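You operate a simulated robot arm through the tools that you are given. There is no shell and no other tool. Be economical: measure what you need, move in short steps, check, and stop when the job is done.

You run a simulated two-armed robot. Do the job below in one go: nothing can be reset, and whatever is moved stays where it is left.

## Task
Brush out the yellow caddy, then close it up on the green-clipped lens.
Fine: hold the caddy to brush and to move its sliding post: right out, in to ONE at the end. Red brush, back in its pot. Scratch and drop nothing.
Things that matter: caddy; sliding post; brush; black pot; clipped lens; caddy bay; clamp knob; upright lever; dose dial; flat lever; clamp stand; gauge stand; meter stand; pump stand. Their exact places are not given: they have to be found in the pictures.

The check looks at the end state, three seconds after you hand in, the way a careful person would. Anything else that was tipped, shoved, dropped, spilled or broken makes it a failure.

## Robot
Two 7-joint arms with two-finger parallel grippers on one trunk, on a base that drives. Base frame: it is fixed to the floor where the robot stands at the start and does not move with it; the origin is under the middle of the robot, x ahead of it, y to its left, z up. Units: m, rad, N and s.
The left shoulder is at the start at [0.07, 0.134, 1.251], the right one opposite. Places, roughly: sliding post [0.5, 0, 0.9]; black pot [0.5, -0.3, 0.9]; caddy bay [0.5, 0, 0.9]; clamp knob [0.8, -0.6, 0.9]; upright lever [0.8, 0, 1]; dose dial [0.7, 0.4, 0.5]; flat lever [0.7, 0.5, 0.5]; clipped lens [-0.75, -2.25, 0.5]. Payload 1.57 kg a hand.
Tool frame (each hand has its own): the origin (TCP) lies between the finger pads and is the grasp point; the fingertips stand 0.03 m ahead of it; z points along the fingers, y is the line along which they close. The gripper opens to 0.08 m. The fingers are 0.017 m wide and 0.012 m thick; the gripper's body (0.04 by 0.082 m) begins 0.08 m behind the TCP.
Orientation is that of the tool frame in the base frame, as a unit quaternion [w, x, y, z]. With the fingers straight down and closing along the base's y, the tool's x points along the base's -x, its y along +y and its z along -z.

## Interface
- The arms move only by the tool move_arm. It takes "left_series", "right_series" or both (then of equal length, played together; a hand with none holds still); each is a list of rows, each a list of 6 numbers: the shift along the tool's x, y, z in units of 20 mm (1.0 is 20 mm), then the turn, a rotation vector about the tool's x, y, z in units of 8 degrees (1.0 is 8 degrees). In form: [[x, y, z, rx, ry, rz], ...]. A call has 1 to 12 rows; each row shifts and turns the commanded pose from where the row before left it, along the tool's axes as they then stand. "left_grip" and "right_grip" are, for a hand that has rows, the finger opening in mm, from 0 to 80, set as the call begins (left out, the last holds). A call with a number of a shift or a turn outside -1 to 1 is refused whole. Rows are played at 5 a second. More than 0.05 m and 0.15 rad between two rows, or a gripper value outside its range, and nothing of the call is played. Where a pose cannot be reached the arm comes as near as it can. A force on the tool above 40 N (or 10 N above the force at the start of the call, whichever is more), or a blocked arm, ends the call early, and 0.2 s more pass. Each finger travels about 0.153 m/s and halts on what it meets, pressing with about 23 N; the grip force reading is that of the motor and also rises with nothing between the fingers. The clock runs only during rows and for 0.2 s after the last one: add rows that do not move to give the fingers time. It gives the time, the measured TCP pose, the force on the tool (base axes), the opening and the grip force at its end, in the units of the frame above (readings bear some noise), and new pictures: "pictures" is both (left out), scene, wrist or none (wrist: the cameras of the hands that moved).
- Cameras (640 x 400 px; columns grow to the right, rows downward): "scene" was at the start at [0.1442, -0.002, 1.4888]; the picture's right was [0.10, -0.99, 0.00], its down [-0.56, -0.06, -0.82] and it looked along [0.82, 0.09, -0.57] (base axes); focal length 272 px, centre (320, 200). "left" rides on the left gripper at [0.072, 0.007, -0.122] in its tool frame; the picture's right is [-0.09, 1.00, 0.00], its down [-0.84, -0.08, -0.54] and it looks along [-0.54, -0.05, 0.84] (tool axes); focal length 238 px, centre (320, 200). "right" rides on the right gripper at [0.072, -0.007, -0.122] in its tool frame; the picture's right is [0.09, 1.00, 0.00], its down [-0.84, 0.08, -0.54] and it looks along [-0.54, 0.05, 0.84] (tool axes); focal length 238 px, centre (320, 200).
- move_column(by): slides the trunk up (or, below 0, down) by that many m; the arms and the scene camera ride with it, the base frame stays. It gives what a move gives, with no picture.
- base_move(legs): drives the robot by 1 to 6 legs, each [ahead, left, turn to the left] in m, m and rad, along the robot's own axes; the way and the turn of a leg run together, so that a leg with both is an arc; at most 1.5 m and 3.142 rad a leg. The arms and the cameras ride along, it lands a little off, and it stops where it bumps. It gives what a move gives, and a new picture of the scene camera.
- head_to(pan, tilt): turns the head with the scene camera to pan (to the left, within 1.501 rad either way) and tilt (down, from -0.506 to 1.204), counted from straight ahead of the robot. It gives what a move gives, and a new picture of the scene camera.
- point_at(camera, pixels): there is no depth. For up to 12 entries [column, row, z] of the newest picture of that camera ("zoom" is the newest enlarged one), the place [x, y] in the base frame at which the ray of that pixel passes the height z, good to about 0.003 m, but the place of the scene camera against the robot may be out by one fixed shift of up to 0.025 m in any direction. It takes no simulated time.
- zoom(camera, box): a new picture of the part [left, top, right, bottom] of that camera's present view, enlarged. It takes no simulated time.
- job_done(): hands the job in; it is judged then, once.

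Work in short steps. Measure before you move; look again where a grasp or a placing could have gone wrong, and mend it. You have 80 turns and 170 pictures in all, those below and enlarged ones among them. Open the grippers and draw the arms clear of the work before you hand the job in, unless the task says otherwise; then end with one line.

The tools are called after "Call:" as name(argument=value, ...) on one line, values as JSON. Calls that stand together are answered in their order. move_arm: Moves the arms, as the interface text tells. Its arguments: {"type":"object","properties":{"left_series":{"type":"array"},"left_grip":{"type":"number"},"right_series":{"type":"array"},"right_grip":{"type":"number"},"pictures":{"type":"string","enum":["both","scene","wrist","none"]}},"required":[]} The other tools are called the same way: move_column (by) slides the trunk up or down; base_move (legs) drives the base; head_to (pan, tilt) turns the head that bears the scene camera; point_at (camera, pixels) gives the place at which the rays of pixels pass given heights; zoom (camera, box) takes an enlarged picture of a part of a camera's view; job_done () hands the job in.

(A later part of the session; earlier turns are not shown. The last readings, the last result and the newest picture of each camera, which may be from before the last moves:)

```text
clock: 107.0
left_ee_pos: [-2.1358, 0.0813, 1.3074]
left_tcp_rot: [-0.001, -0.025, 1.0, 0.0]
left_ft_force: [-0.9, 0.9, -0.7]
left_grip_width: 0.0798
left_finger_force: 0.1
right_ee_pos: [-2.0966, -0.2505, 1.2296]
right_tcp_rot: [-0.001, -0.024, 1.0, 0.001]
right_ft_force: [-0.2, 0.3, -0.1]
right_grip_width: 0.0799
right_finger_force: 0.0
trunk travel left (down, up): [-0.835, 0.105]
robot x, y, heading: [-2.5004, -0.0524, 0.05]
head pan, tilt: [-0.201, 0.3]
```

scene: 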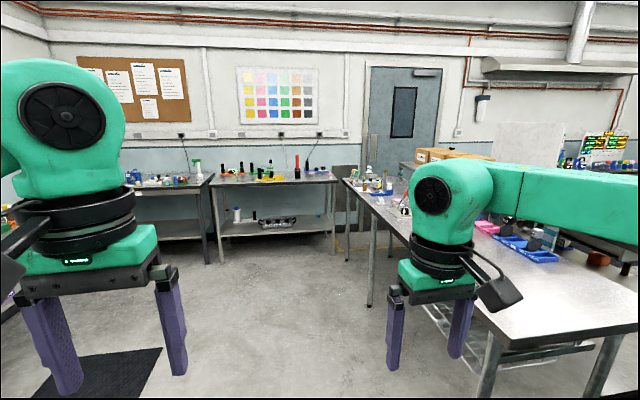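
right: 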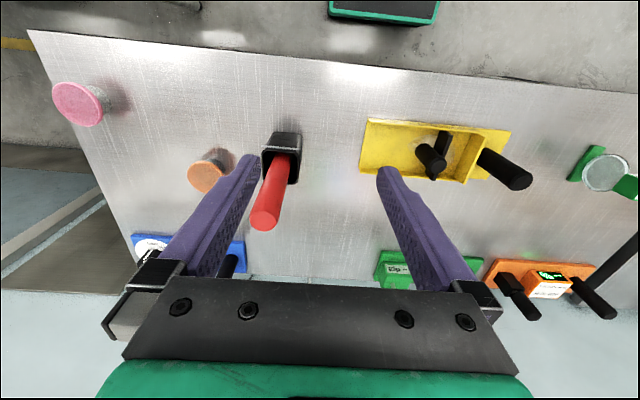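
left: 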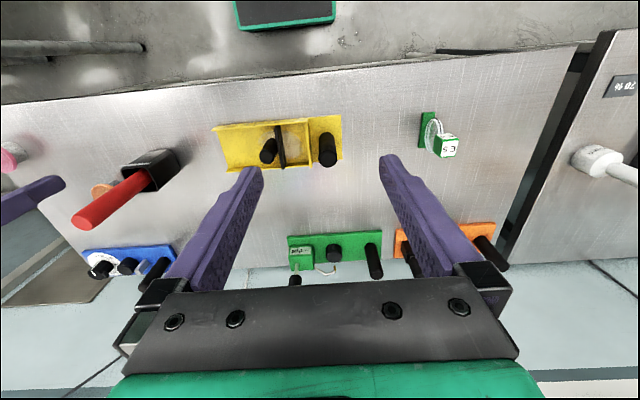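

The main table is ahead at (270,180), with things on its low shelf. I zoom in there and on the notice board.

Call:
zoom(camera="scene", box=[200, 145, 350, 240])

Call:
zoom(camera="scene", box=[70, 50, 330, 130])

Call:
base_move(legs=[[1.3, 0, -0.03]])

```text
4.21 times, centred on (275, 192) of scene
```

zoom: 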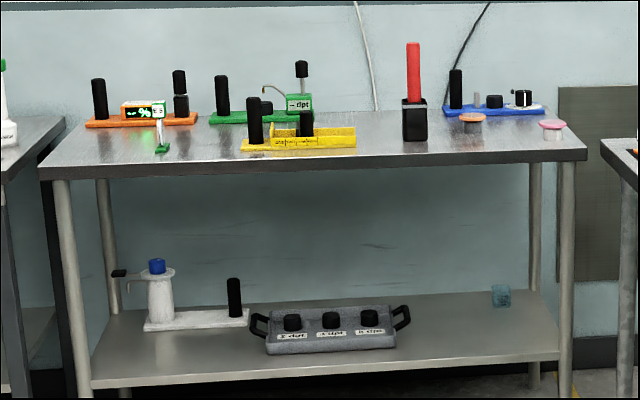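

```text
2.46 times, centred on (200, 90) of scene
```

zoom: 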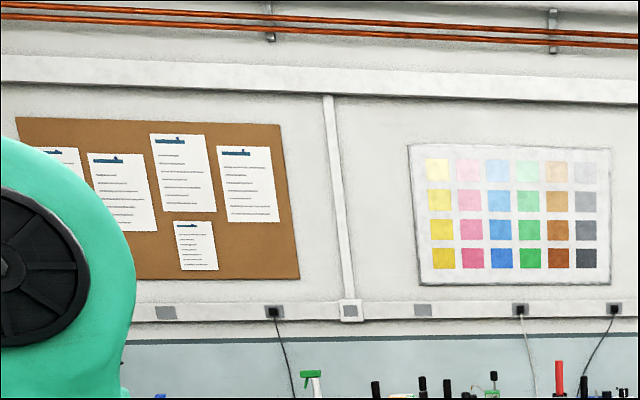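

```text
clock: 113.7
left_ee_pos: [-0.8161, 0.1453, 1.3086]
left_tcp_rot: [0.0, -0.026, 1.0, -0.001]
left_ft_force: [-0.4, 0.2, 0.1]
left_grip_width: 0.0804
left_finger_force: 0.0
right_ee_pos: [-0.7747, -0.1877, 1.2285]
right_tcp_rot: [0.001, -0.024, 1.0, 0.0]
right_ft_force: [-0.9, 0.1, 0.5]
right_grip_width: 0.0798
right_finger_force: 0.0
trunk travel left (down, up): [-0.835, 0.105]
robot x, y, heading: [-1.1816, 0.0047, 0.05]
head pan, tilt: [-0.201, 0.3]
```

scene: 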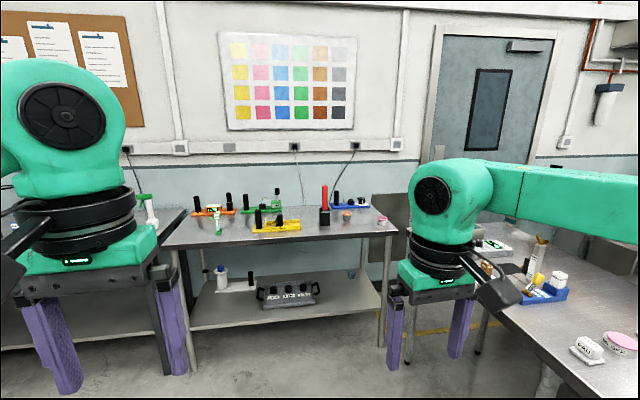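

The pump stand is on the low shelf; the caddy, E 5 lens, brush and pot are on the top. I drive up to the table again.

Call:
base_move(legs=[[0, 0, -0.05], [1.0, 0, 0]])

Call:
head_to(pan=0.0, tilt=0.75)

```text
clock: 119.4
left_ee_pos: [0.2099, 0.1485, 1.3081]
left_tcp_rot: [0.0, -0.014, 1.0, 0.0]
left_ft_force: [-0.3, 0.1, 0.1]
left_grip_width: 0.0799
left_finger_force: 0.1
right_ee_pos: [0.2422, -0.1843, 1.2299]
right_tcp_rot: [0.0, -0.014, 1.0, 0.0]
right_ft_force: [-1.3, 0.2, 0.6]
right_grip_width: 0.08
right_finger_force: 0.1
trunk travel left (down, up): [-0.835, 0.105]
robot x, y, heading: [-0.154, 0.0139, 0.033]
head pan, tilt: [-0.201, 0.3]
```

scene: 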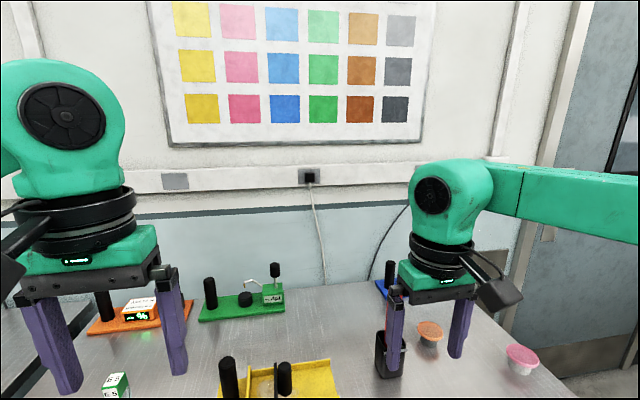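

```text
clock: 120.3
left_ee_pos: [0.2112, 0.1487, 1.3079]
left_tcp_rot: [0.0, -0.014, 1.0, -0.001]
left_ft_force: [0.2, 0.1, 0.2]
left_grip_width: 0.0799
left_finger_force: 0.2
right_ee_pos: [0.2436, -0.1845, 1.2291]
right_tcp_rot: [0.0, -0.013, 1.0, 0.0]
right_ft_force: [0.8, 0.6, -0.2]
right_grip_width: 0.0799
right_finger_force: 0.1
trunk travel left (down, up): [-0.835, 0.105]
robot x, y, heading: [-0.1567, 0.0161, 0.026]
head pan, tilt: [0.0, 0.75]
```

scene: 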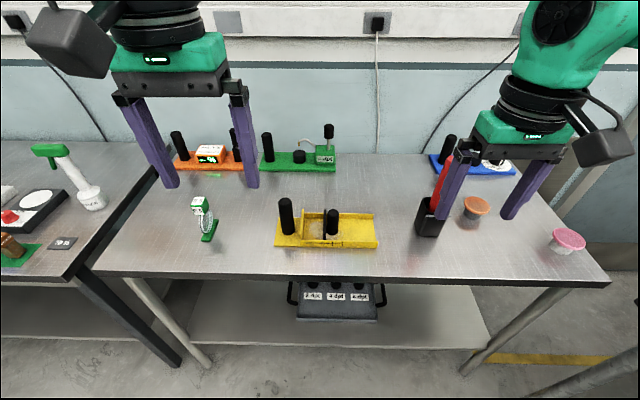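

I return to about the starting standing place and take wrist pictures for measuring.

Call:
base_move(legs=[[0.15, -0.02, -0.026]])

Call:
move_arm(left_series=[[0, 0, 0, 0, 0, 0]], right_series=[[0, 0, 0, 0, 0, 0]], pictures="wrist")

```text
clock: 121.7
left_ee_pos: [0.3615, 0.1222, 1.3079]
left_tcp_rot: [0.002, -0.002, 1.0, -0.001]
left_ft_force: [0.3, 0.4, -0.1]
left_grip_width: 0.0802
left_finger_force: 0.0
right_ee_pos: [0.3879, -0.2113, 1.2294]
right_tcp_rot: [0.001, -0.001, 1.0, 0.001]
right_ft_force: [0.1, -0.7, -0.9]
right_grip_width: 0.08
right_finger_force: 0.2
trunk travel left (down, up): [-0.835, 0.105]
robot x, y, heading: [-0.0007, 0.0006, 0.003]
head pan, tilt: [0.0, 0.75]
```

scene: 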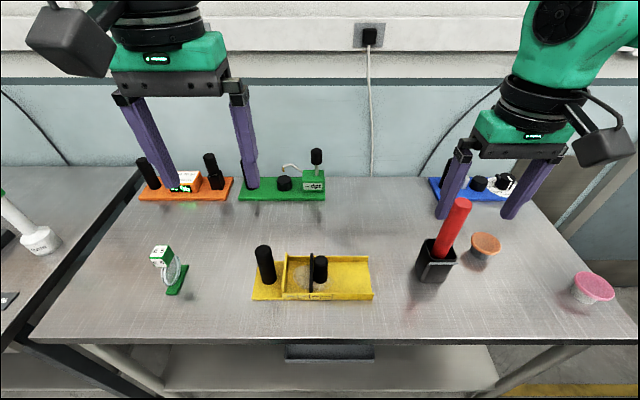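

```text
clock: 122.1
left_ee_pos: [0.3658, 0.1222, 1.3075]
left_tcp_rot: [0.001, -0.002, 1.0, -0.001]
left_ft_force: [-0.4, 0.0, -0.1]
left_grip_width: 0.0801
left_finger_force: 0.1
right_ee_pos: [0.3915, -0.2121, 1.2293]
right_tcp_rot: [0.0, -0.001, 1.0, 0.001]
right_ft_force: [0.0, 0.1, 0.3]
right_grip_width: 0.08
right_finger_force: 0.0
trunk travel left (down, up): [-0.835, 0.105]
robot x, y, heading: [-0.0074, -0.0006, 0.001]
head pan, tilt: [0.0, 0.75]
```

right: 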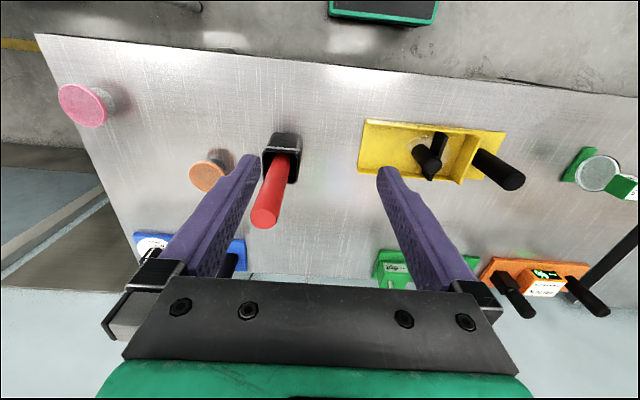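
left: 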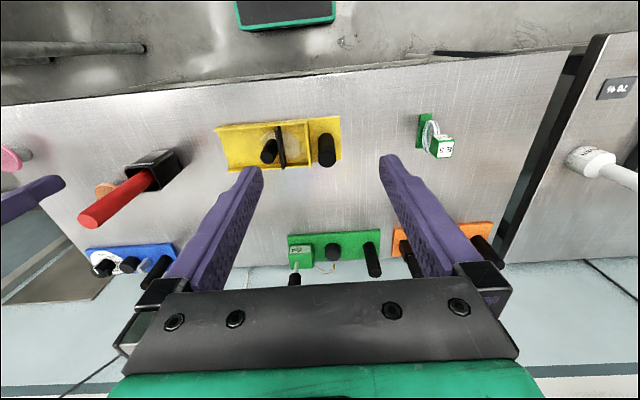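

I enlarge the caddy and lens in the left view, and the brush and caddy in the right view, for measuring.

Call:
zoom(camera="left", box=[205, 95, 365, 195])

Call:
zoom(camera="right", box=[350, 95, 540, 214])

Call:
zoom(camera="left", box=[390, 95, 490, 170])

Call:
zoom(camera="right", box=[170, 110, 340, 240])

```text
4.00 times, centred on (285, 145) of left
```

zoom: 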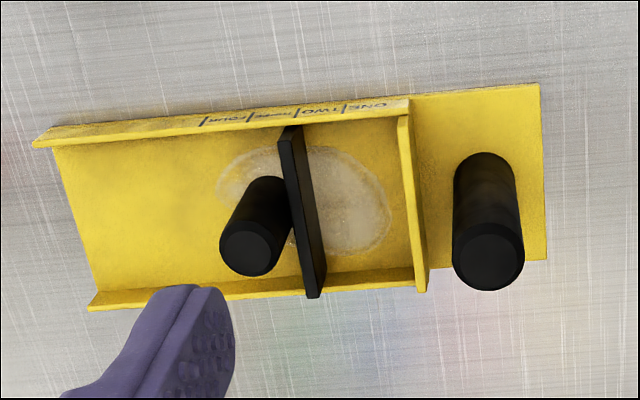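

```text
3.36 times, centred on (445, 154) of right
```

zoom: 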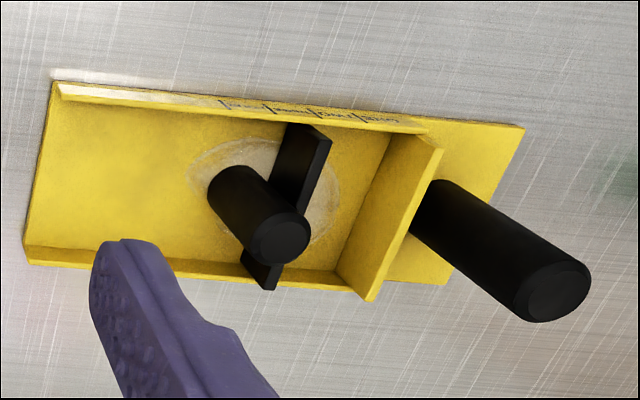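

```text
5.33 times, centred on (440, 132) of left
```

zoom: 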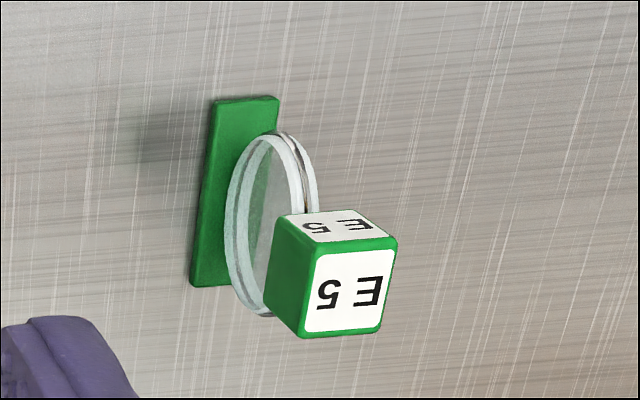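

```text
3.08 times, centred on (255, 175) of right
```

zoom: 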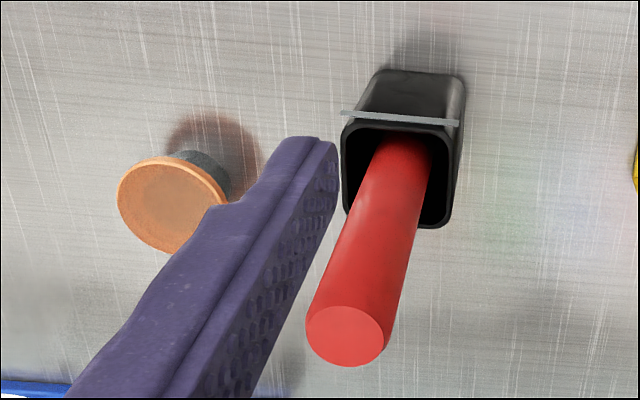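

I intersect rays from both cams for the caddy's base corners to get the exact table height.

Call:
point_at(camera="left", pixels=[[340, 115.8, 0.87], [340, 115.8, 0.92], [341.8, 160, 0.87], [341.8, 160, 0.92], [228, 172, 0.87], [228, 172, 0.92], [417.8, 148, 0.87], [417.8, 148, 0.92]])

Call:
point_at(camera="right", pixels=[[506, 132.8, 0.87], [506, 132.8, 0.92], [483.3, 179.5, 0.87], [483.3, 179.5, 0.92], [357, 174, 0.87], [357, 174, 0.92], [275, 218, 0.9], [275, 218, 1.1]])

```text
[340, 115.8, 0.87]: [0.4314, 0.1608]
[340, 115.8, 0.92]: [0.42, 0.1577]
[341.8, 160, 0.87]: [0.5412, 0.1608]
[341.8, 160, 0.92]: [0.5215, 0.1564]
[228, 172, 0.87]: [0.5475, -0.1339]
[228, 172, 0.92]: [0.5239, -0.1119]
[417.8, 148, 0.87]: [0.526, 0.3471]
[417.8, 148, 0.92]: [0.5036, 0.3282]
```

```text
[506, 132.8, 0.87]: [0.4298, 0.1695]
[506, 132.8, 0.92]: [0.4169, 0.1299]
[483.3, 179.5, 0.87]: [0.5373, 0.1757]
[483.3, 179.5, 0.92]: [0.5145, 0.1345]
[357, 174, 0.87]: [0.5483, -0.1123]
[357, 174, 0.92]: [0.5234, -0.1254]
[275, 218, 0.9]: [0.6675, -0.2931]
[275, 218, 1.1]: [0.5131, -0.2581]
```

Table ≈ 0.88. Now the tops of handle, sliding post, brush, and the lens, from both cams.

Call:
point_at(camera="left", pixels=[[327, 160.5, 0.93], [327, 160.5, 1.0], [268.2, 156.7, 0.93], [268.2, 156.7, 1.0], [445.6, 149.3, 0.93], [445.6, 149.3, 1.0], [419.7, 113.2, 0.885], [432.1, 112.9, 0.885], [415.6, 147.9, 0.885], [91, 218, 1.0], [91, 218, 1.1]])

Call:
point_at(camera="right", pixels=[[514.3, 181.3, 0.93], [514.3, 181.3, 1.0], [434.2, 165.8, 0.93], [434.2, 165.8, 1.0], [263.3, 219, 1.0], [263.3, 219, 1.1]])

Call:
zoom(camera="left", box=[70, 130, 200, 240])

Call:
zoom(camera="right", box=[540, 130, 640, 210])

```text
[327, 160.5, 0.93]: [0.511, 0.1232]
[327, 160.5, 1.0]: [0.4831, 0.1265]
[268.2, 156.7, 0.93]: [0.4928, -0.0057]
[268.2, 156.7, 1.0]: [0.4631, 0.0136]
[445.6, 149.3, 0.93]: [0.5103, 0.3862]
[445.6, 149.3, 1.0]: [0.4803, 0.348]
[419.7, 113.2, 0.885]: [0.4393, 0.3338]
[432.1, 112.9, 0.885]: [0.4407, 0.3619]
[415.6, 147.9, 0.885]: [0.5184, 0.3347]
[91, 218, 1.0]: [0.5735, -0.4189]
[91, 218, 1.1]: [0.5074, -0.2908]
```

```text
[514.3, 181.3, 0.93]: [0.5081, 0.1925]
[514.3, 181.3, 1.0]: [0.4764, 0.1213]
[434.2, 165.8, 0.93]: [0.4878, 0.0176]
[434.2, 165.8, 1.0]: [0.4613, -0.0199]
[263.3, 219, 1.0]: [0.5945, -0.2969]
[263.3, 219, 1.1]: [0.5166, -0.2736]
```

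```text
3.64 times, centred on (135, 185) of left
```

zoom: 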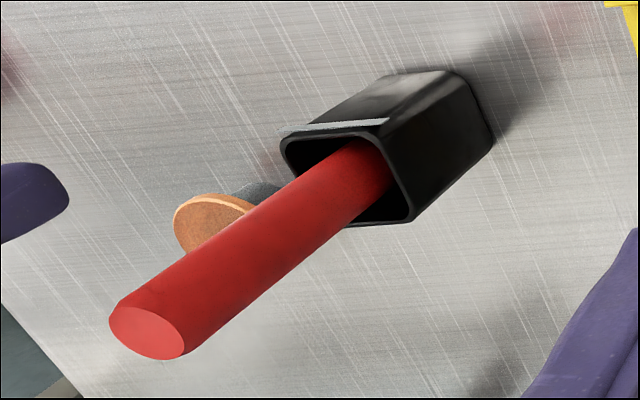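

```text
5.00 times, centred on (590, 170) of right
```

zoom: 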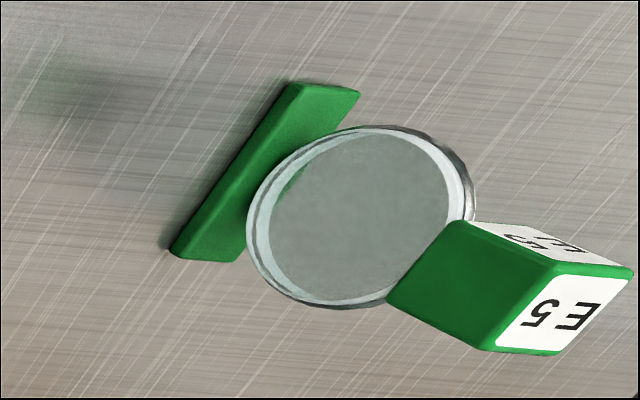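

Handle top ≈ (0.480,0.126,0.995); post top ≈ (0.480,0.002,0.959); brush top ≈ (0.50,-0.27,1.115). I check where the table's near edge and the low shelf edge are before driving closer.

Call:
point_at(camera="right", pixels=[[300, 63, 0.88], [500, 80, 0.88]])

Call:
point_at(camera="scene", pixels=[[320, 342, 0.88], [320, 391, 0.32], [330, 358, 0.42], [265, 281, 0.885], [283, 400, 0.32]])

Call:
head_to(pan=0.0, tilt=1.2)

```text
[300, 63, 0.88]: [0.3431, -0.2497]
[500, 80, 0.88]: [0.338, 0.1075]
```

```text
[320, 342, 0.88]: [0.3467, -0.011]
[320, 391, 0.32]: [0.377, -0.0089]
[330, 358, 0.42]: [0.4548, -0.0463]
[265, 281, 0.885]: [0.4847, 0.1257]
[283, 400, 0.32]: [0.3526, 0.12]
```

```text
clock: 123.0
left_ee_pos: [0.364, 0.1221, 1.3076]
left_tcp_rot: [0.0, -0.002, 1.0, -0.002]
left_ft_force: [-0.7, 0.1, -0.8]
left_grip_width: 0.0801
left_finger_force: 0.1
right_ee_pos: [0.3894, -0.2119, 1.2285]
right_tcp_rot: [0.0, -0.001, 1.0, 0.0]
right_ft_force: [0.5, -0.8, 0.1]
right_grip_width: 0.0799
right_finger_force: 0.1
trunk travel left (down, up): [-0.835, 0.105]
robot x, y, heading: [-0.0049, -0.0016, -0.002]
head pan, tilt: [0.0, 1.201]
```

scene: 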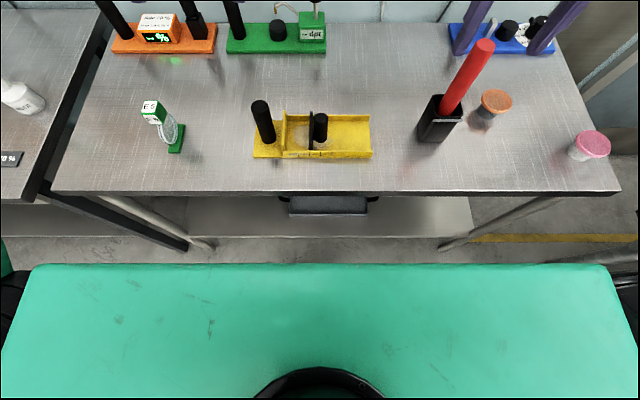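

The near edge is at x ≈ 0.343 and my chest ends near x ≈ 0.17. I lower the trunk 0.2 m and test how far the hands reach from here: left toward above the handle (0.480,0.126), right turned a quarter turn so its fingers close along x.

Call:
move_column(by=-0.2)

Call:
move_arm(left_series=[[-0.97, 0.03, 0, 0, 0, 0], [-0.97, 0.03, 0, 0, 0, 0], [-0.97, 0.03, 0, 0, 0, 0], [-0.97, 0.03, 0, 0, 0, 0], [-0.97, 0.03, 0, 0, 0, 0], [-0.97, 0.03, 0, 0, 0, 0], [0, 0, 0, 0, 0, 0], [0, 0, 0, 0, 0, 0], [0, 0, 0, 0, 0, 0], [0, 0, 0, 0, 0, 0], [0, 0, 0, 0, 0, 0], [0, 0, 0, 0, 0, 0]], right_series=[[0, 0, 0, 0, 0, -0.9375], [0, 0, 0, 0, 0, -0.9375], [0, 0, 0, 0, 0, -0.9375], [0, 0, 0, 0, 0, -0.9375], [0, 0, 0, 0, 0, -0.9375], [0, 0, 0, 0, 0, -0.9375], [0, 0, 0, 0, 0, -0.9375], [0, 0, 0, 0, 0, -0.9375], [0, 0, 0, 0, 0, -0.9375], [0, 0, 0, 0, 0, -0.9375], [0, 0, 0, 0, 0, -0.9375], [0, 0, 0, 0, 0, -0.9375]], left_grip=52)

```text
clock: 125.1
left_ee_pos: [0.3665, 0.1227, 1.1093]
left_tcp_rot: [0.0, -0.001, 1.0, 0.0]
left_ft_force: [0.7, 0.0, -0.3]
left_grip_width: 0.0799
left_finger_force: 0.0
right_ee_pos: [0.3905, -0.2107, 1.0297]
right_tcp_rot: [0.0, -0.001, 1.0, 0.0]
right_ft_force: [-0.1, 0.1, -0.3]
right_grip_width: 0.08
right_finger_force: 0.0
trunk travel left (down, up): [-0.635, 0.305]
robot x, y, heading: [-0.0048, 0.0024, 0.001]
head pan, tilt: [0.0, 1.201]
```

```text
clock: 127.7
left_ee_pos: [0.4826, 0.1255, 1.1058]
left_tcp_rot: [0.0, -0.002, 1.0, 0.0]
left_ft_force: [-0.4, 0.1, 0.1]
left_grip_width: 0.0518
left_finger_force: 0.1
right_ee_pos: [0.1973, -0.0479, 1.0419]
right_tcp_rot: [0.0, -0.706, 0.708, 0.0]
right_ft_force: [-0.3, 0.3, -0.1]
right_grip_width: 0.0796
right_finger_force: 0.2
right hand out of reach, approached as far as the arm can: row 4, 5, 6, 7, 8, 9, 10, 11, 12
trunk travel left (down, up): [-0.635, 0.305]
robot x, y, heading: [-0.0037, 0.001, -0.002]
head pan, tilt: [0.0, 1.201]
```

scene: 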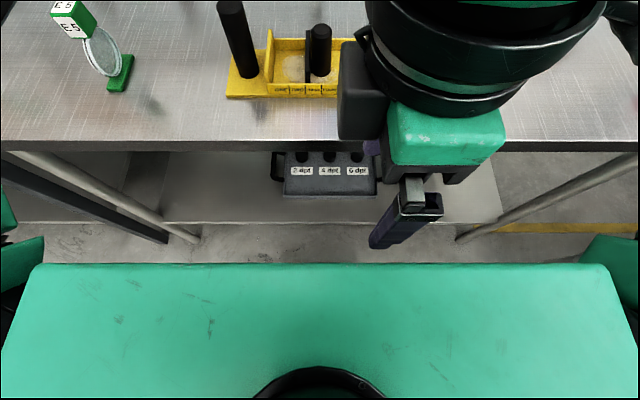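
right: 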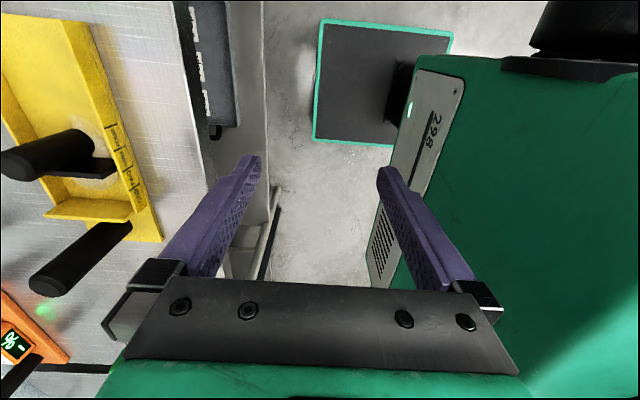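
left: 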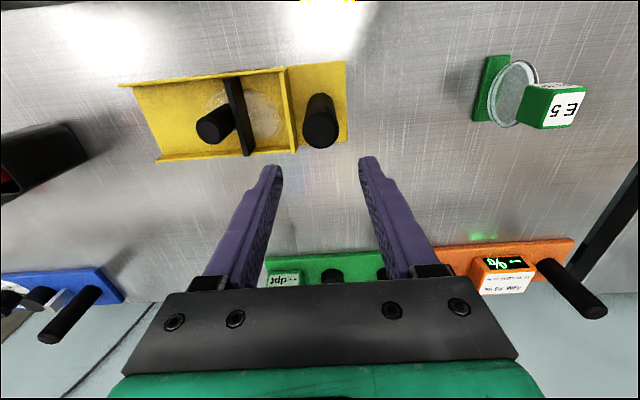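

The negative turn runs out of reach. I turn back, then try the positive quarter turn.

Call:
move_arm(right_series=[[0, 0, 0, 0, 0, 0.9375], [0, 0, 0, 0, 0, 0.9375], [0, 0, 0, 0, 0, 0.9375], [0, 0, 0, 0, 0, 0.9375], [0, 0, 0, 0, 0, 0.9375], [0, 0, 0, 0, 0, 0.9375], [0, 0, 0, 0, 0, 0.9375], [0, 0, 0, 0, 0, 0.9375], [0, 0, 0, 0, 0, 0.9375], [0, 0, 0, 0, 0, 0.9375], [0, 0, 0, 0, 0, 0.9375], [0, 0, 0, 0, 0, 0.9375]], pictures="none")

Call:
move_arm(right_series=[[0, 0, 0, 0, 0, 0.9375], [0, 0, 0, 0, 0, 0.9375], [0, 0, 0, 0, 0, 0.9375], [0, 0, 0, 0, 0, 0.9375], [0, 0, 0, 0, 0, 0.9375], [0, 0, 0, 0, 0, 0.9375], [0, 0, 0, 0, 0, 0.9375], [0, 0, 0, 0, 0, 0.9375], [0, 0, 0, 0, 0, 0.9375], [0, 0, 0, 0, 0, 0.9375], [0, 0, 0, 0, 0, 0.9375], [0, 0, 0, 0, 0, 0.9375]], pictures="wrist")

```text
clock: 130.3
left_ee_pos: [0.4821, 0.1238, 1.1052]
left_tcp_rot: [0.0, -0.002, 1.0, -0.001]
left_ft_force: [0.4, -0.7, 0.1]
left_grip_width: 0.0521
left_finger_force: 0.0
right_ee_pos: [0.1973, -0.0477, 1.0431]
right_tcp_rot: [0.001, 0.0, 1.0, 0.0]
right_ft_force: [0.1, 0.8, -0.7]
right_grip_width: 0.0798
right_finger_force: 0.2
trunk travel left (down, up): [-0.635, 0.305]
robot x, y, heading: [-0.0031, 0.0008, 0.005]
head pan, tilt: [0.0, 1.201]
```

```text
clock: 132.9
left_ee_pos: [0.482, 0.1243, 1.1064]
left_tcp_rot: [0.001, -0.002, 1.0, -0.002]
left_ft_force: [0.9, 1.1, -0.3]
left_grip_width: 0.0521
left_finger_force: 0.0
right_ee_pos: [0.1948, -0.05, 1.0437]
right_tcp_rot: [0.0, 0.707, 0.707, 0.001]
right_ft_force: [0.2, 0.7, -0.5]
right_grip_width: 0.0798
right_finger_force: 0.0
trunk travel left (down, up): [-0.635, 0.305]
robot x, y, heading: [-0.0075, 0.0034, 0.005]
head pan, tilt: [0.0, 1.201]
```

right: 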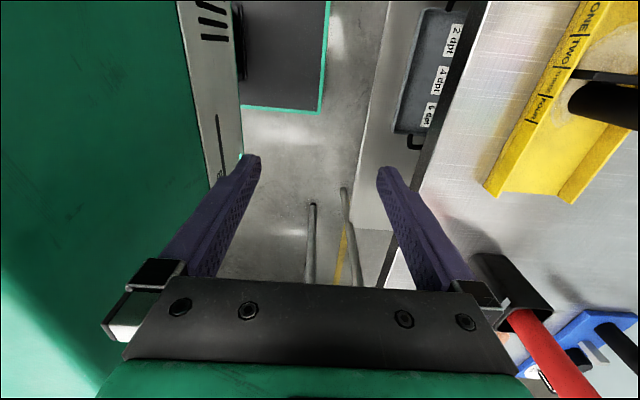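

Now the +90° attitude holds here. I advance the right hand in +x (tool y) to see if it reaches x ≈ 0.48 in this attitude.

Call:
move_arm(right_series=[[0, 1, 0, 0, 0, 0], [0, 1, 0, 0, 0, 0], [0, 1, 0, 0, 0, 0], [0, 1, 0, 0, 0, 0], [0, 1, 0, 0, 0, 0], [0, 1, 0, 0, 0, 0], [0, 1, 0, 0, 0, 0], [0, 1, 0, 0, 0, 0], [0, 1, 0, 0, 0, 0], [0, 1, 0, 0, 0, 0], [0, 1, 0, 0, 0, 0], [0, 1, 0, 0, 0, 0]], pictures="none")

```text
clock: 135.5
left_ee_pos: [0.4826, 0.1235, 1.1062]
left_tcp_rot: [0.0, -0.002, 1.0, -0.001]
left_ft_force: [0.0, 0.9, -0.4]
left_grip_width: 0.0522
left_finger_force: 0.0
right_ee_pos: [0.3886, -0.0684, 1.0442]
right_tcp_rot: [-0.001, 0.707, 0.707, 0.0]
right_ft_force: [0.6, 0.2, 0.0]
right_grip_width: 0.08
right_finger_force: 0.0
right hand out of reach, approached as far as the arm can: row 8, 9, 10, 11, 12
trunk travel left (down, up): [-0.635, 0.305]
robot x, y, heading: [-0.004, 0.0006, -0.002]
head pan, tilt: [0.0, 1.201]
```

The reach ends at x ≈ 0.389 in this attitude, so I need to drive ~0.1 m closer. I check where my base's front edge is (green-trimmed panel edge at (327,60) in the last right picture).

Call:
point_at(camera="right", pixels=[[327, 60, 0.15], [327, 60, 0.3], [327, 60, 0.45], [240, 60, 0.6], [180, 60, 0.9], [240, 150, 0.9], [480, 10, 0.88], [360, 250, 0.325]])

Call:
move_arm(right_series=[[0, 0, 0, 0, 0, 0]], pictures="wrist")

```text
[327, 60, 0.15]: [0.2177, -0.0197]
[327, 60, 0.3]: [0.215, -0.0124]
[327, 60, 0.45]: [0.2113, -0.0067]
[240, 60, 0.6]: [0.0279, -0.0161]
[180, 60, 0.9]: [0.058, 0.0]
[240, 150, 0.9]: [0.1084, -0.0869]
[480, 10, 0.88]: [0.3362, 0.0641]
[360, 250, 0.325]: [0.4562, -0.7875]
```

```text
clock: 135.9
left_ee_pos: [0.4828, 0.1231, 1.1053]
left_tcp_rot: [0.0, -0.002, 1.0, 0.0]
left_ft_force: [0.3, 0.3, 0.9]
left_grip_width: 0.0522
left_finger_force: 0.0
right_ee_pos: [0.3885, -0.0679, 1.0431]
right_tcp_rot: [0.0, 0.706, 0.708, 0.001]
right_ft_force: [0.9, 0.3, -1.3]
right_grip_width: 0.0799
right_finger_force: 0.0
trunk travel left (down, up): [-0.635, 0.305]
robot x, y, heading: [-0.0046, 0.0027, 0.001]
head pan, tilt: [0.0, 1.201]
```

right: 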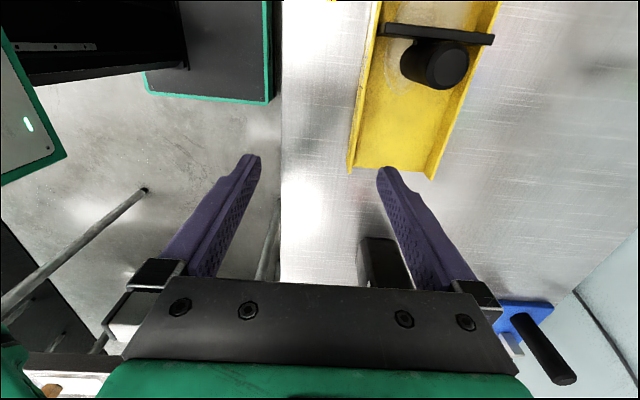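

My base front is at x ≈ 0.215 and the table/shelf edge at ≥ 0.343, so 0.1 m forward is clear; both hands' tips are above everything they'd pass over.

Call:
base_move(legs=[[0.095, 0, 0]])

Call:
move_arm(right_series=[[0, 0, 0, 0, 0, 0]], left_series=[[0, 0, 0, 0, 0, 0]], pictures="wrist")

```text
clock: 137.1
left_ee_pos: [0.5782, 0.1244, 1.1074]
left_tcp_rot: [0.0, -0.001, 1.0, -0.001]
left_ft_force: [-0.4, 0.0, -0.5]
left_grip_width: 0.0519
left_finger_force: 0.0
right_ee_pos: [0.4833, -0.068, 1.0448]
right_tcp_rot: [0.0, 0.708, 0.706, 0.002]
right_ft_force: [-0.3, 0.2, 0.2]
right_grip_width: 0.0801
right_finger_force: 0.0
trunk travel left (down, up): [-0.635, 0.305]
robot x, y, heading: [0.0928, 0.0061, 0.003]
head pan, tilt: [0.0, 1.201]
```

scene: 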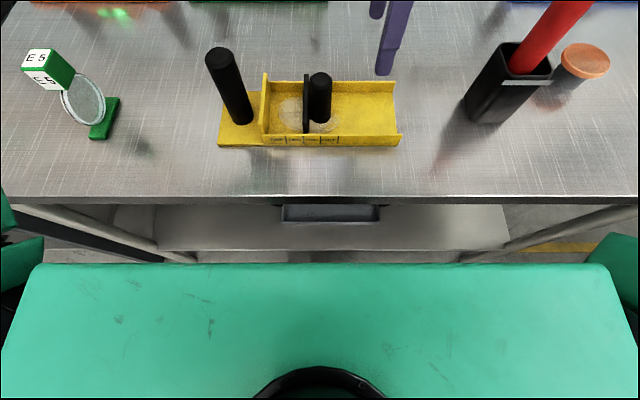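

```text
clock: 137.5
left_ee_pos: [0.5764, 0.1235, 1.1066]
left_tcp_rot: [0.001, -0.001, 1.0, -0.001]
left_ft_force: [0.1, 0.3, -0.7]
left_grip_width: 0.052
left_finger_force: 0.0
right_ee_pos: [0.4825, -0.0676, 1.0426]
right_tcp_rot: [0.0, 0.708, 0.706, 0.002]
right_ft_force: [-1.5, -0.6, -0.7]
right_grip_width: 0.0801
right_finger_force: 0.1
trunk travel left (down, up): [-0.635, 0.305]
robot x, y, heading: [0.09, 0.0031, -0.0]
head pan, tilt: [0.0, 1.201]
```

right: 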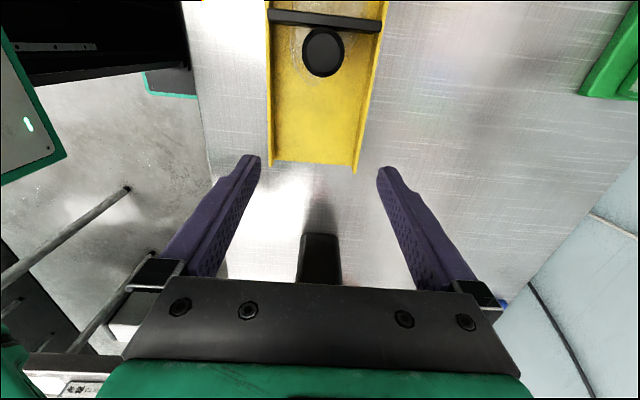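
left: 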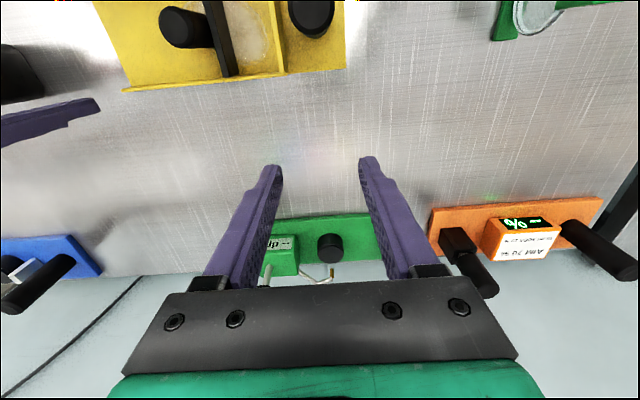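

From here I measure: post top (322,53) in right view, handle top (312,14) in left view; plus plate, caddy side rails.

Call:
point_at(camera="right", pixels=[[322, 53, 0.959], [325, 20, 0.95], [300, 53, 0.959], [344, 53, 0.959], [270, 165, 0.9], [358, 168, 0.9], [272, 100, 0.91], [372, 100, 0.91]])

Call:
point_at(camera="left", pixels=[[312, 14, 0.995], [184, 27, 0.959], [284, 73, 0.93], [346, 68, 0.885], [225, 78, 0.94]])

Call:
zoom(camera="right", box=[240, 0, 400, 100])

Call:
zoom(camera="scene", box=[200, 30, 420, 168])

```text
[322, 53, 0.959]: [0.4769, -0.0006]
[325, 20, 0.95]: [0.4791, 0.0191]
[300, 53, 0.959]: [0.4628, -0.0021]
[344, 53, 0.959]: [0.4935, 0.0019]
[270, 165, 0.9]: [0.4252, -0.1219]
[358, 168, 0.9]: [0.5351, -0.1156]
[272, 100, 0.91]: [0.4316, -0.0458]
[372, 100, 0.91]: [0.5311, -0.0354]
```

```text
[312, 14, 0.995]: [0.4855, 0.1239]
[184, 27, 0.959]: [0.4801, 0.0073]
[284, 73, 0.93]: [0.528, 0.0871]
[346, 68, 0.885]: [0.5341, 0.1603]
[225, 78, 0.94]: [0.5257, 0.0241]
```

```text
4.00 times, centred on (320, 50) of right
```

zoom: 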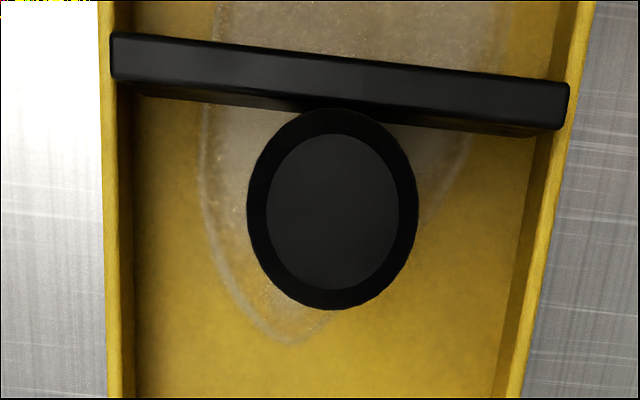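

```text
2.90 times, centred on (310, 99) of scene
```

zoom: 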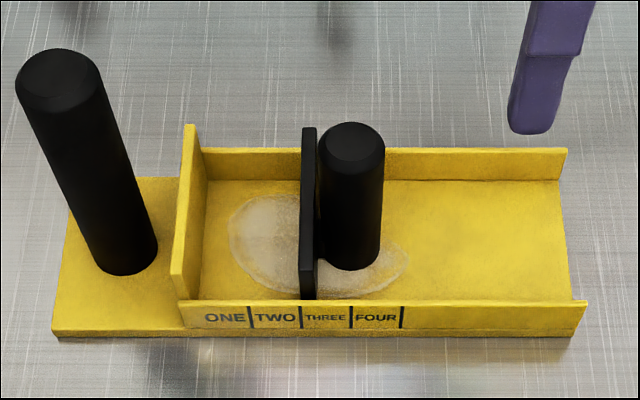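

Post ≈ (0.478,0.000), handle ≈ (0.483,0.125). The right camera would hit the left gripper if both stayed vertical, so I lean the left hand back toward me (45°, still closing along y) and the right hand 25° toward -y, both still above everything.

Call:
move_arm(left_series=[[0.94, 0.015, 0, 0, 0, 0], [0.94, 0.015, 0, 0, 0, 0], [0.94, 0.015, 0, 0, 0, 0], [0.94, 0.015, 0, 0, 0, 0], [0.94, 0.015, 0, 0, 0, 0], [0, 0, 0, 0, -0.94, 0], [0, 0, 0, 0, -0.94, 0], [0, 0, 0, 0, -0.94, 0], [0, 0, 0, 0, -0.94, 0], [0, 0, 0, 0, -0.94, 0], [0, 0, 0, 0, -0.92, 0], [0, 0, 0, 0, 0, 0]], right_series=[[0, 0, 0, 0, 0.78, 0], [0, 0, 0, 0, 0.78, 0], [0, 0, 0, 0, 0.78, 0], [0, 0, 0, 0, 0.785, 0], [0, 0, 0, 0, 0, 0], [0, 0, 0, 0, 0, 0], [0, 0, 0, 0, 0, 0], [0, 0, 0, 0, 0, 0], [0.876, -0.075, 0.409, 0, 0, 0], [0.876, -0.075, 0.409, 0, 0, 0], [0.876, -0.075, 0.409, 0, 0, 0], [0, 0, 0, 0, 0, 0]], left_grip=48, right_grip=56)

```text
clock: 140.1
left_ee_pos: [0.4839, 0.1244, 1.1051]
left_tcp_rot: [0.383, -0.001, 0.924, 0.0]
left_ft_force: [-0.8, 0.4, 0.0]
left_grip_width: 0.048
left_finger_force: 0.1
right_ee_pos: [0.4793, -0.0094, 1.0438]
right_tcp_rot: [-0.153, 0.691, 0.689, 0.155]
right_ft_force: [0.1, 0.7, -0.2]
right_grip_width: 0.0557
right_finger_force: 0.1
trunk travel left (down, up): [-0.635, 0.305]
robot x, y, heading: [0.0899, -0.0015, -0.002]
head pan, tilt: [0.0, 1.201]
```

scene: 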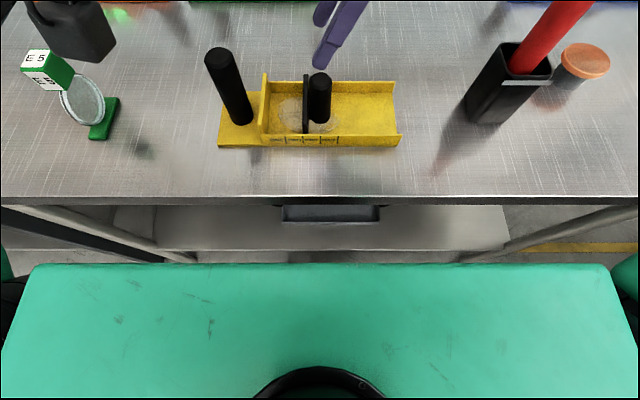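
right: 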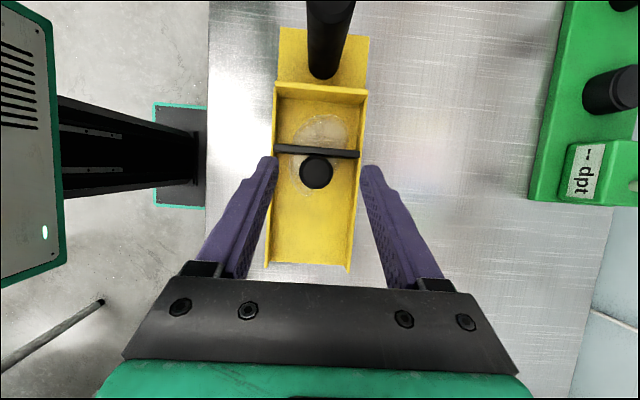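
left: 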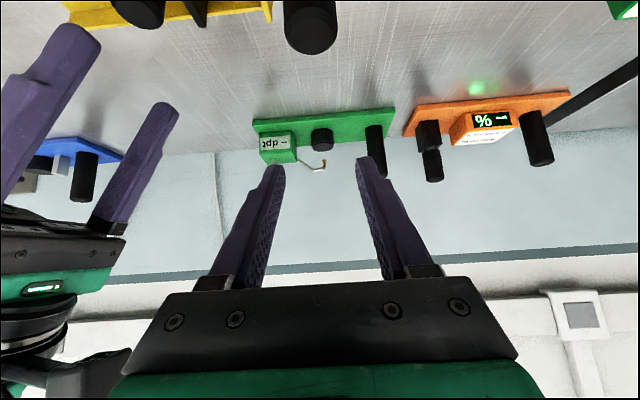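

Both are aligned over their parts. Now both descend: left to z ≈ 0.965, right to z ≈ 0.94.

Call:
move_arm(left_series=[[0.706, 0, 0.706, 0, 0, 0], [0.706, 0, 0.706, 0, 0, 0], [0.706, 0, 0.706, 0, 0, 0], [0.706, 0, 0.706, 0, 0, 0], [0.706, 0, 0.706, 0, 0, 0], [0.706, 0, 0.706, 0, 0, 0], [0.706, 0, 0.706, 0, 0, 0], [0, 0, 0, 0, 0, 0]], right_series=[[0, 0, 0, 0, 0, 0], [-0.363, 0, 0.778, 0, 0, 0], [-0.363, 0, 0.778, 0, 0, 0], [-0.363, 0, 0.778, 0, 0, 0], [-0.363, 0, 0.778, 0, 0, 0], [-0.363, 0, 0.778, 0, 0, 0], [-0.363, 0, 0.778, 0, 0, 0], [0, 0, 0, 0, 0, 0]])

```text
clock: 141.9
left_ee_pos: [0.4818, 0.125, 0.9669]
left_tcp_rot: [0.382, -0.001, 0.924, 0.0]
left_ft_force: [0.4, 0.2, 0.9]
left_grip_width: 0.048
left_finger_force: 0.0
right_ee_pos: [0.4796, -0.0109, 0.9404]
right_tcp_rot: [-0.154, 0.691, 0.689, 0.154]
right_ft_force: [0.1, 0.0, -0.6]
right_grip_width: 0.0561
right_finger_force: 0.1
trunk travel left (down, up): [-0.635, 0.305]
robot x, y, heading: [0.0879, 0.0028, -0.001]
head pan, tilt: [0.0, 1.201]
```

scene: 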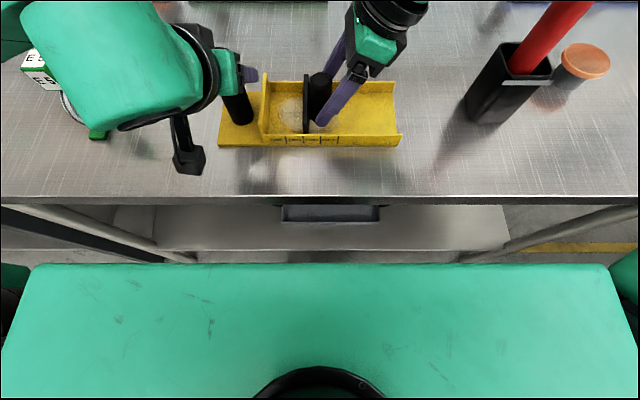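
right: 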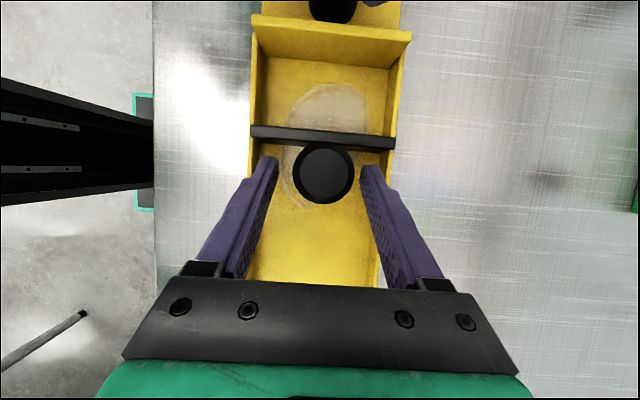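
left: 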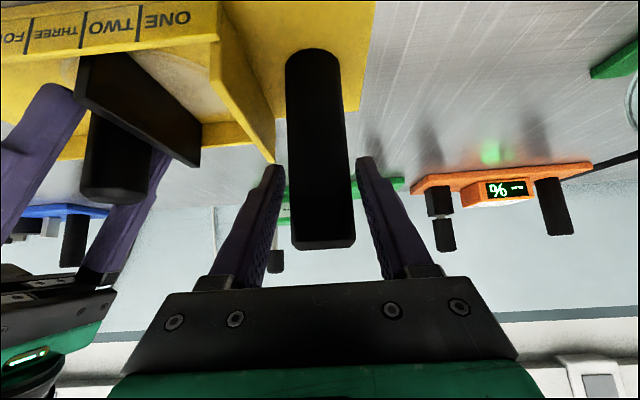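

Handle sits between the left fingers and the post between the right ones. I close both.

Call:
move_arm(left_series=[[0, 0, 0, 0, 0, 0], [0, 0, 0, 0, 0, 0], [0, 0, 0, 0, 0, 0]], right_series=[[0, 0, 0, 0, 0, 0], [0, 0, 0, 0, 0, 0], [0, 0, 0, 0, 0, 0]], left_grip=0, right_grip=0, pictures="wrist")

```text
clock: 142.7
left_ee_pos: [0.4823, 0.1251, 0.9679]
left_tcp_rot: [0.383, -0.002, 0.924, 0.0]
left_ft_force: [0.4, 0.3, -0.7]
left_grip_width: 0.0354
left_finger_force: 22.9
right_ee_pos: [0.4789, -0.0102, 0.9411]
right_tcp_rot: [-0.154, 0.691, 0.689, 0.154]
right_ft_force: [-0.2, -0.4, -0.1]
right_grip_width: 0.0306
right_finger_force: 22.9
trunk travel left (down, up): [-0.635, 0.305]
robot x, y, heading: [0.0926, -0.0004, -0.0]
head pan, tilt: [0.0, 1.201]
```

right: 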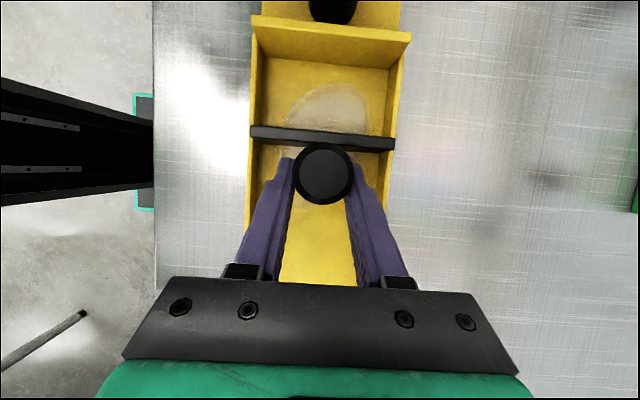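
left: 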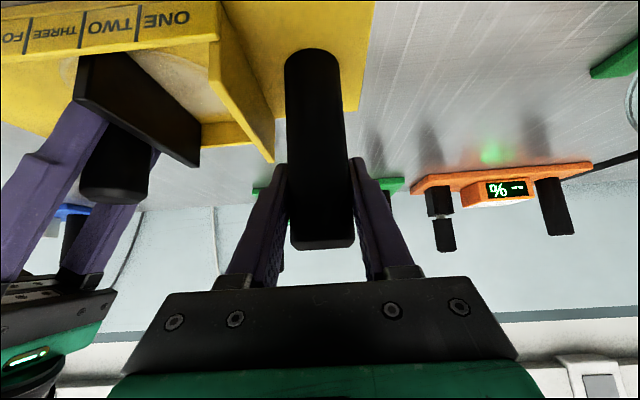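

Both grip (35 mm handle, 31 mm post). I slide the post out along -y by 54 mm, watching the force.

Call:
move_arm(right_series=[[-0.408, 0, -0.19, 0, 0, 0], [-0.408, 0, -0.19, 0, 0, 0], [-0.408, 0, -0.19, 0, 0, 0], [-0.408, 0, -0.19, 0, 0, 0], [-0.408, 0, -0.19, 0, 0, 0], [-0.408, 0, -0.19, 0, 0, 0], [0, 0, 0, 0, 0, 0]])

```text
clock: 144.3
left_ee_pos: [0.4827, 0.1248, 0.9676]
left_tcp_rot: [0.382, -0.002, 0.924, 0.0]
left_ft_force: [2.7, -0.6, -3.0]
left_grip_width: 0.0354
left_finger_force: 23.2
right_ee_pos: [0.4799, -0.0647, 0.9403]
right_tcp_rot: [-0.153, 0.69, 0.69, 0.154]
right_ft_force: [-4.2, 0.5, 7.0]
right_grip_width: 0.0307
right_finger_force: 23.3
trunk travel left (down, up): [-0.635, 0.305]
robot x, y, heading: [0.0925, 0.0044, 0.002]
head pan, tilt: [0.0, 1.201]
```

scene: 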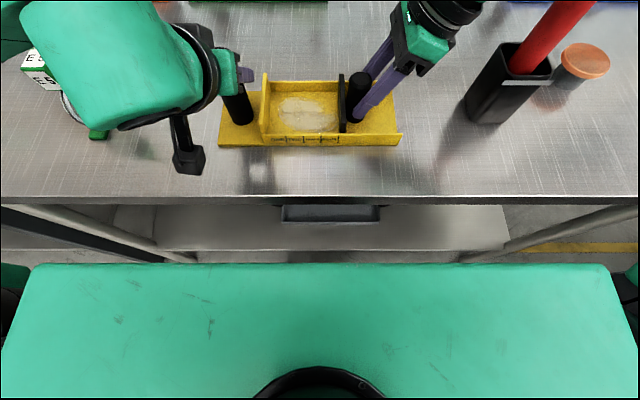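
right: 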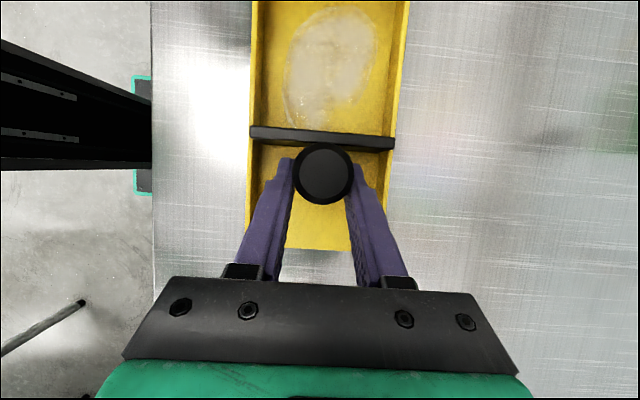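

The post is now at the FOUR mark (plate at (343,105)). I pull in small further steps to find whether it goes farther out.

Call:
move_arm(right_series=[[-0.226, -0.05, -0.106, 0, 0, 0], [-0.226, 0, -0.106, 0, 0, 0], [0, 0, 0, 0, 0, 0]], pictures="none")

Call:
move_arm(right_series=[[-0.226, 0, -0.106, 0, 0, 0], [-0.226, 0, -0.106, 0, 0, 0], [0, 0, 0, 0, 0, 0]], pictures="scene")

```text
clock: 145.1
left_ee_pos: [0.4822, 0.1248, 0.9675]
left_tcp_rot: [0.382, -0.001, 0.924, -0.001]
left_ft_force: [-3.9, -0.6, -2.0]
left_grip_width: 0.0355
left_finger_force: 22.9
right_ee_pos: [0.4803, -0.074, 0.941]
right_tcp_rot: [-0.153, 0.691, 0.689, 0.156]
right_ft_force: [8.5, 0.7, 17.7]
right_grip_width: 0.0305
right_finger_force: 23.5
trunk travel left (down, up): [-0.635, 0.305]
robot x, y, heading: [0.092, -0.0024, 0.004]
head pan, tilt: [0.0, 1.201]
```

```text
clock: 145.9
left_ee_pos: [0.4826, 0.1252, 0.968]
left_tcp_rot: [0.383, -0.001, 0.924, 0.0]
left_ft_force: [-3.3, -2.7, -5.4]
left_grip_width: 0.0354
left_finger_force: 22.4
right_ee_pos: [0.4782, -0.0849, 0.9395]
right_tcp_rot: [-0.152, 0.69, 0.69, 0.155]
right_ft_force: [8.5, 0.6, 23.0]
right_grip_width: 0.0305
right_finger_force: 22.7
trunk travel left (down, up): [-0.635, 0.305]
robot x, y, heading: [0.0899, 0.0002, 0.004]
head pan, tilt: [0.0, 1.201]
```

scene: 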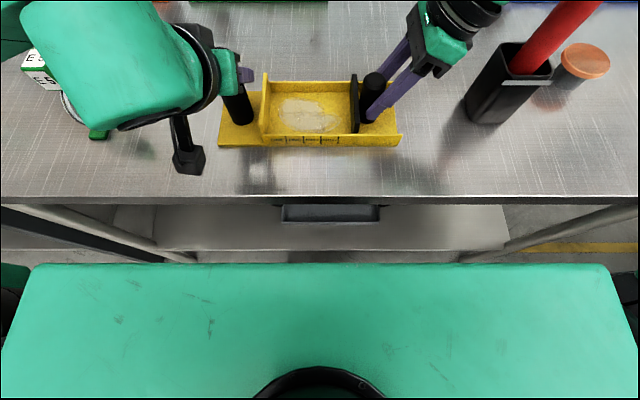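

It slides past FOUR. Upward load has built to 23 N, so I ease up 1.5 mm while continuing 10 mm outwards.

Call:
move_arm(right_series=[[0.032, -0.06, -0.068, 0, 0, 0], [-0.226, 0, -0.106, 0, 0, 0], [-0.226, 0, -0.106, 0, 0, 0], [0, 0, 0, 0, 0, 0]], pictures="wrist")

```text
clock: 146.9
left_ee_pos: [0.483, 0.123, 0.9691]
left_tcp_rot: [0.384, 0.0, 0.923, -0.003]
left_ft_force: [-0.8, -24.1, -0.4]
left_grip_width: 0.0354
left_finger_force: 22.6
right_ee_pos: [0.4781, -0.094, 0.9416]
right_tcp_rot: [-0.154, 0.69, 0.69, 0.153]
right_ft_force: [-0.4, 22.2, 1.0]
right_grip_width: 0.031
right_finger_force: 23.6
trunk travel left (down, up): [-0.635, 0.305]
robot x, y, heading: [0.0895, -0.001, 0.001]
head pan, tilt: [0.0, 1.201]
```

right: 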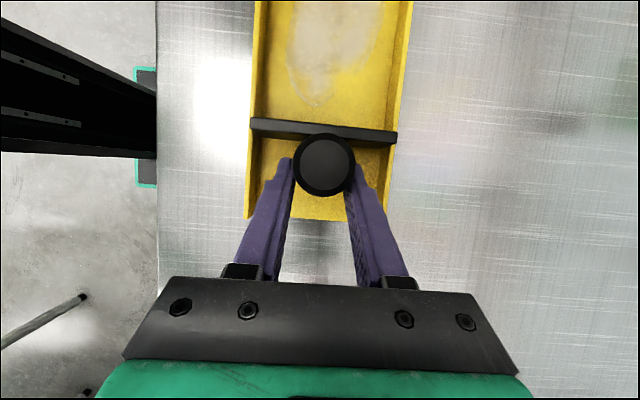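

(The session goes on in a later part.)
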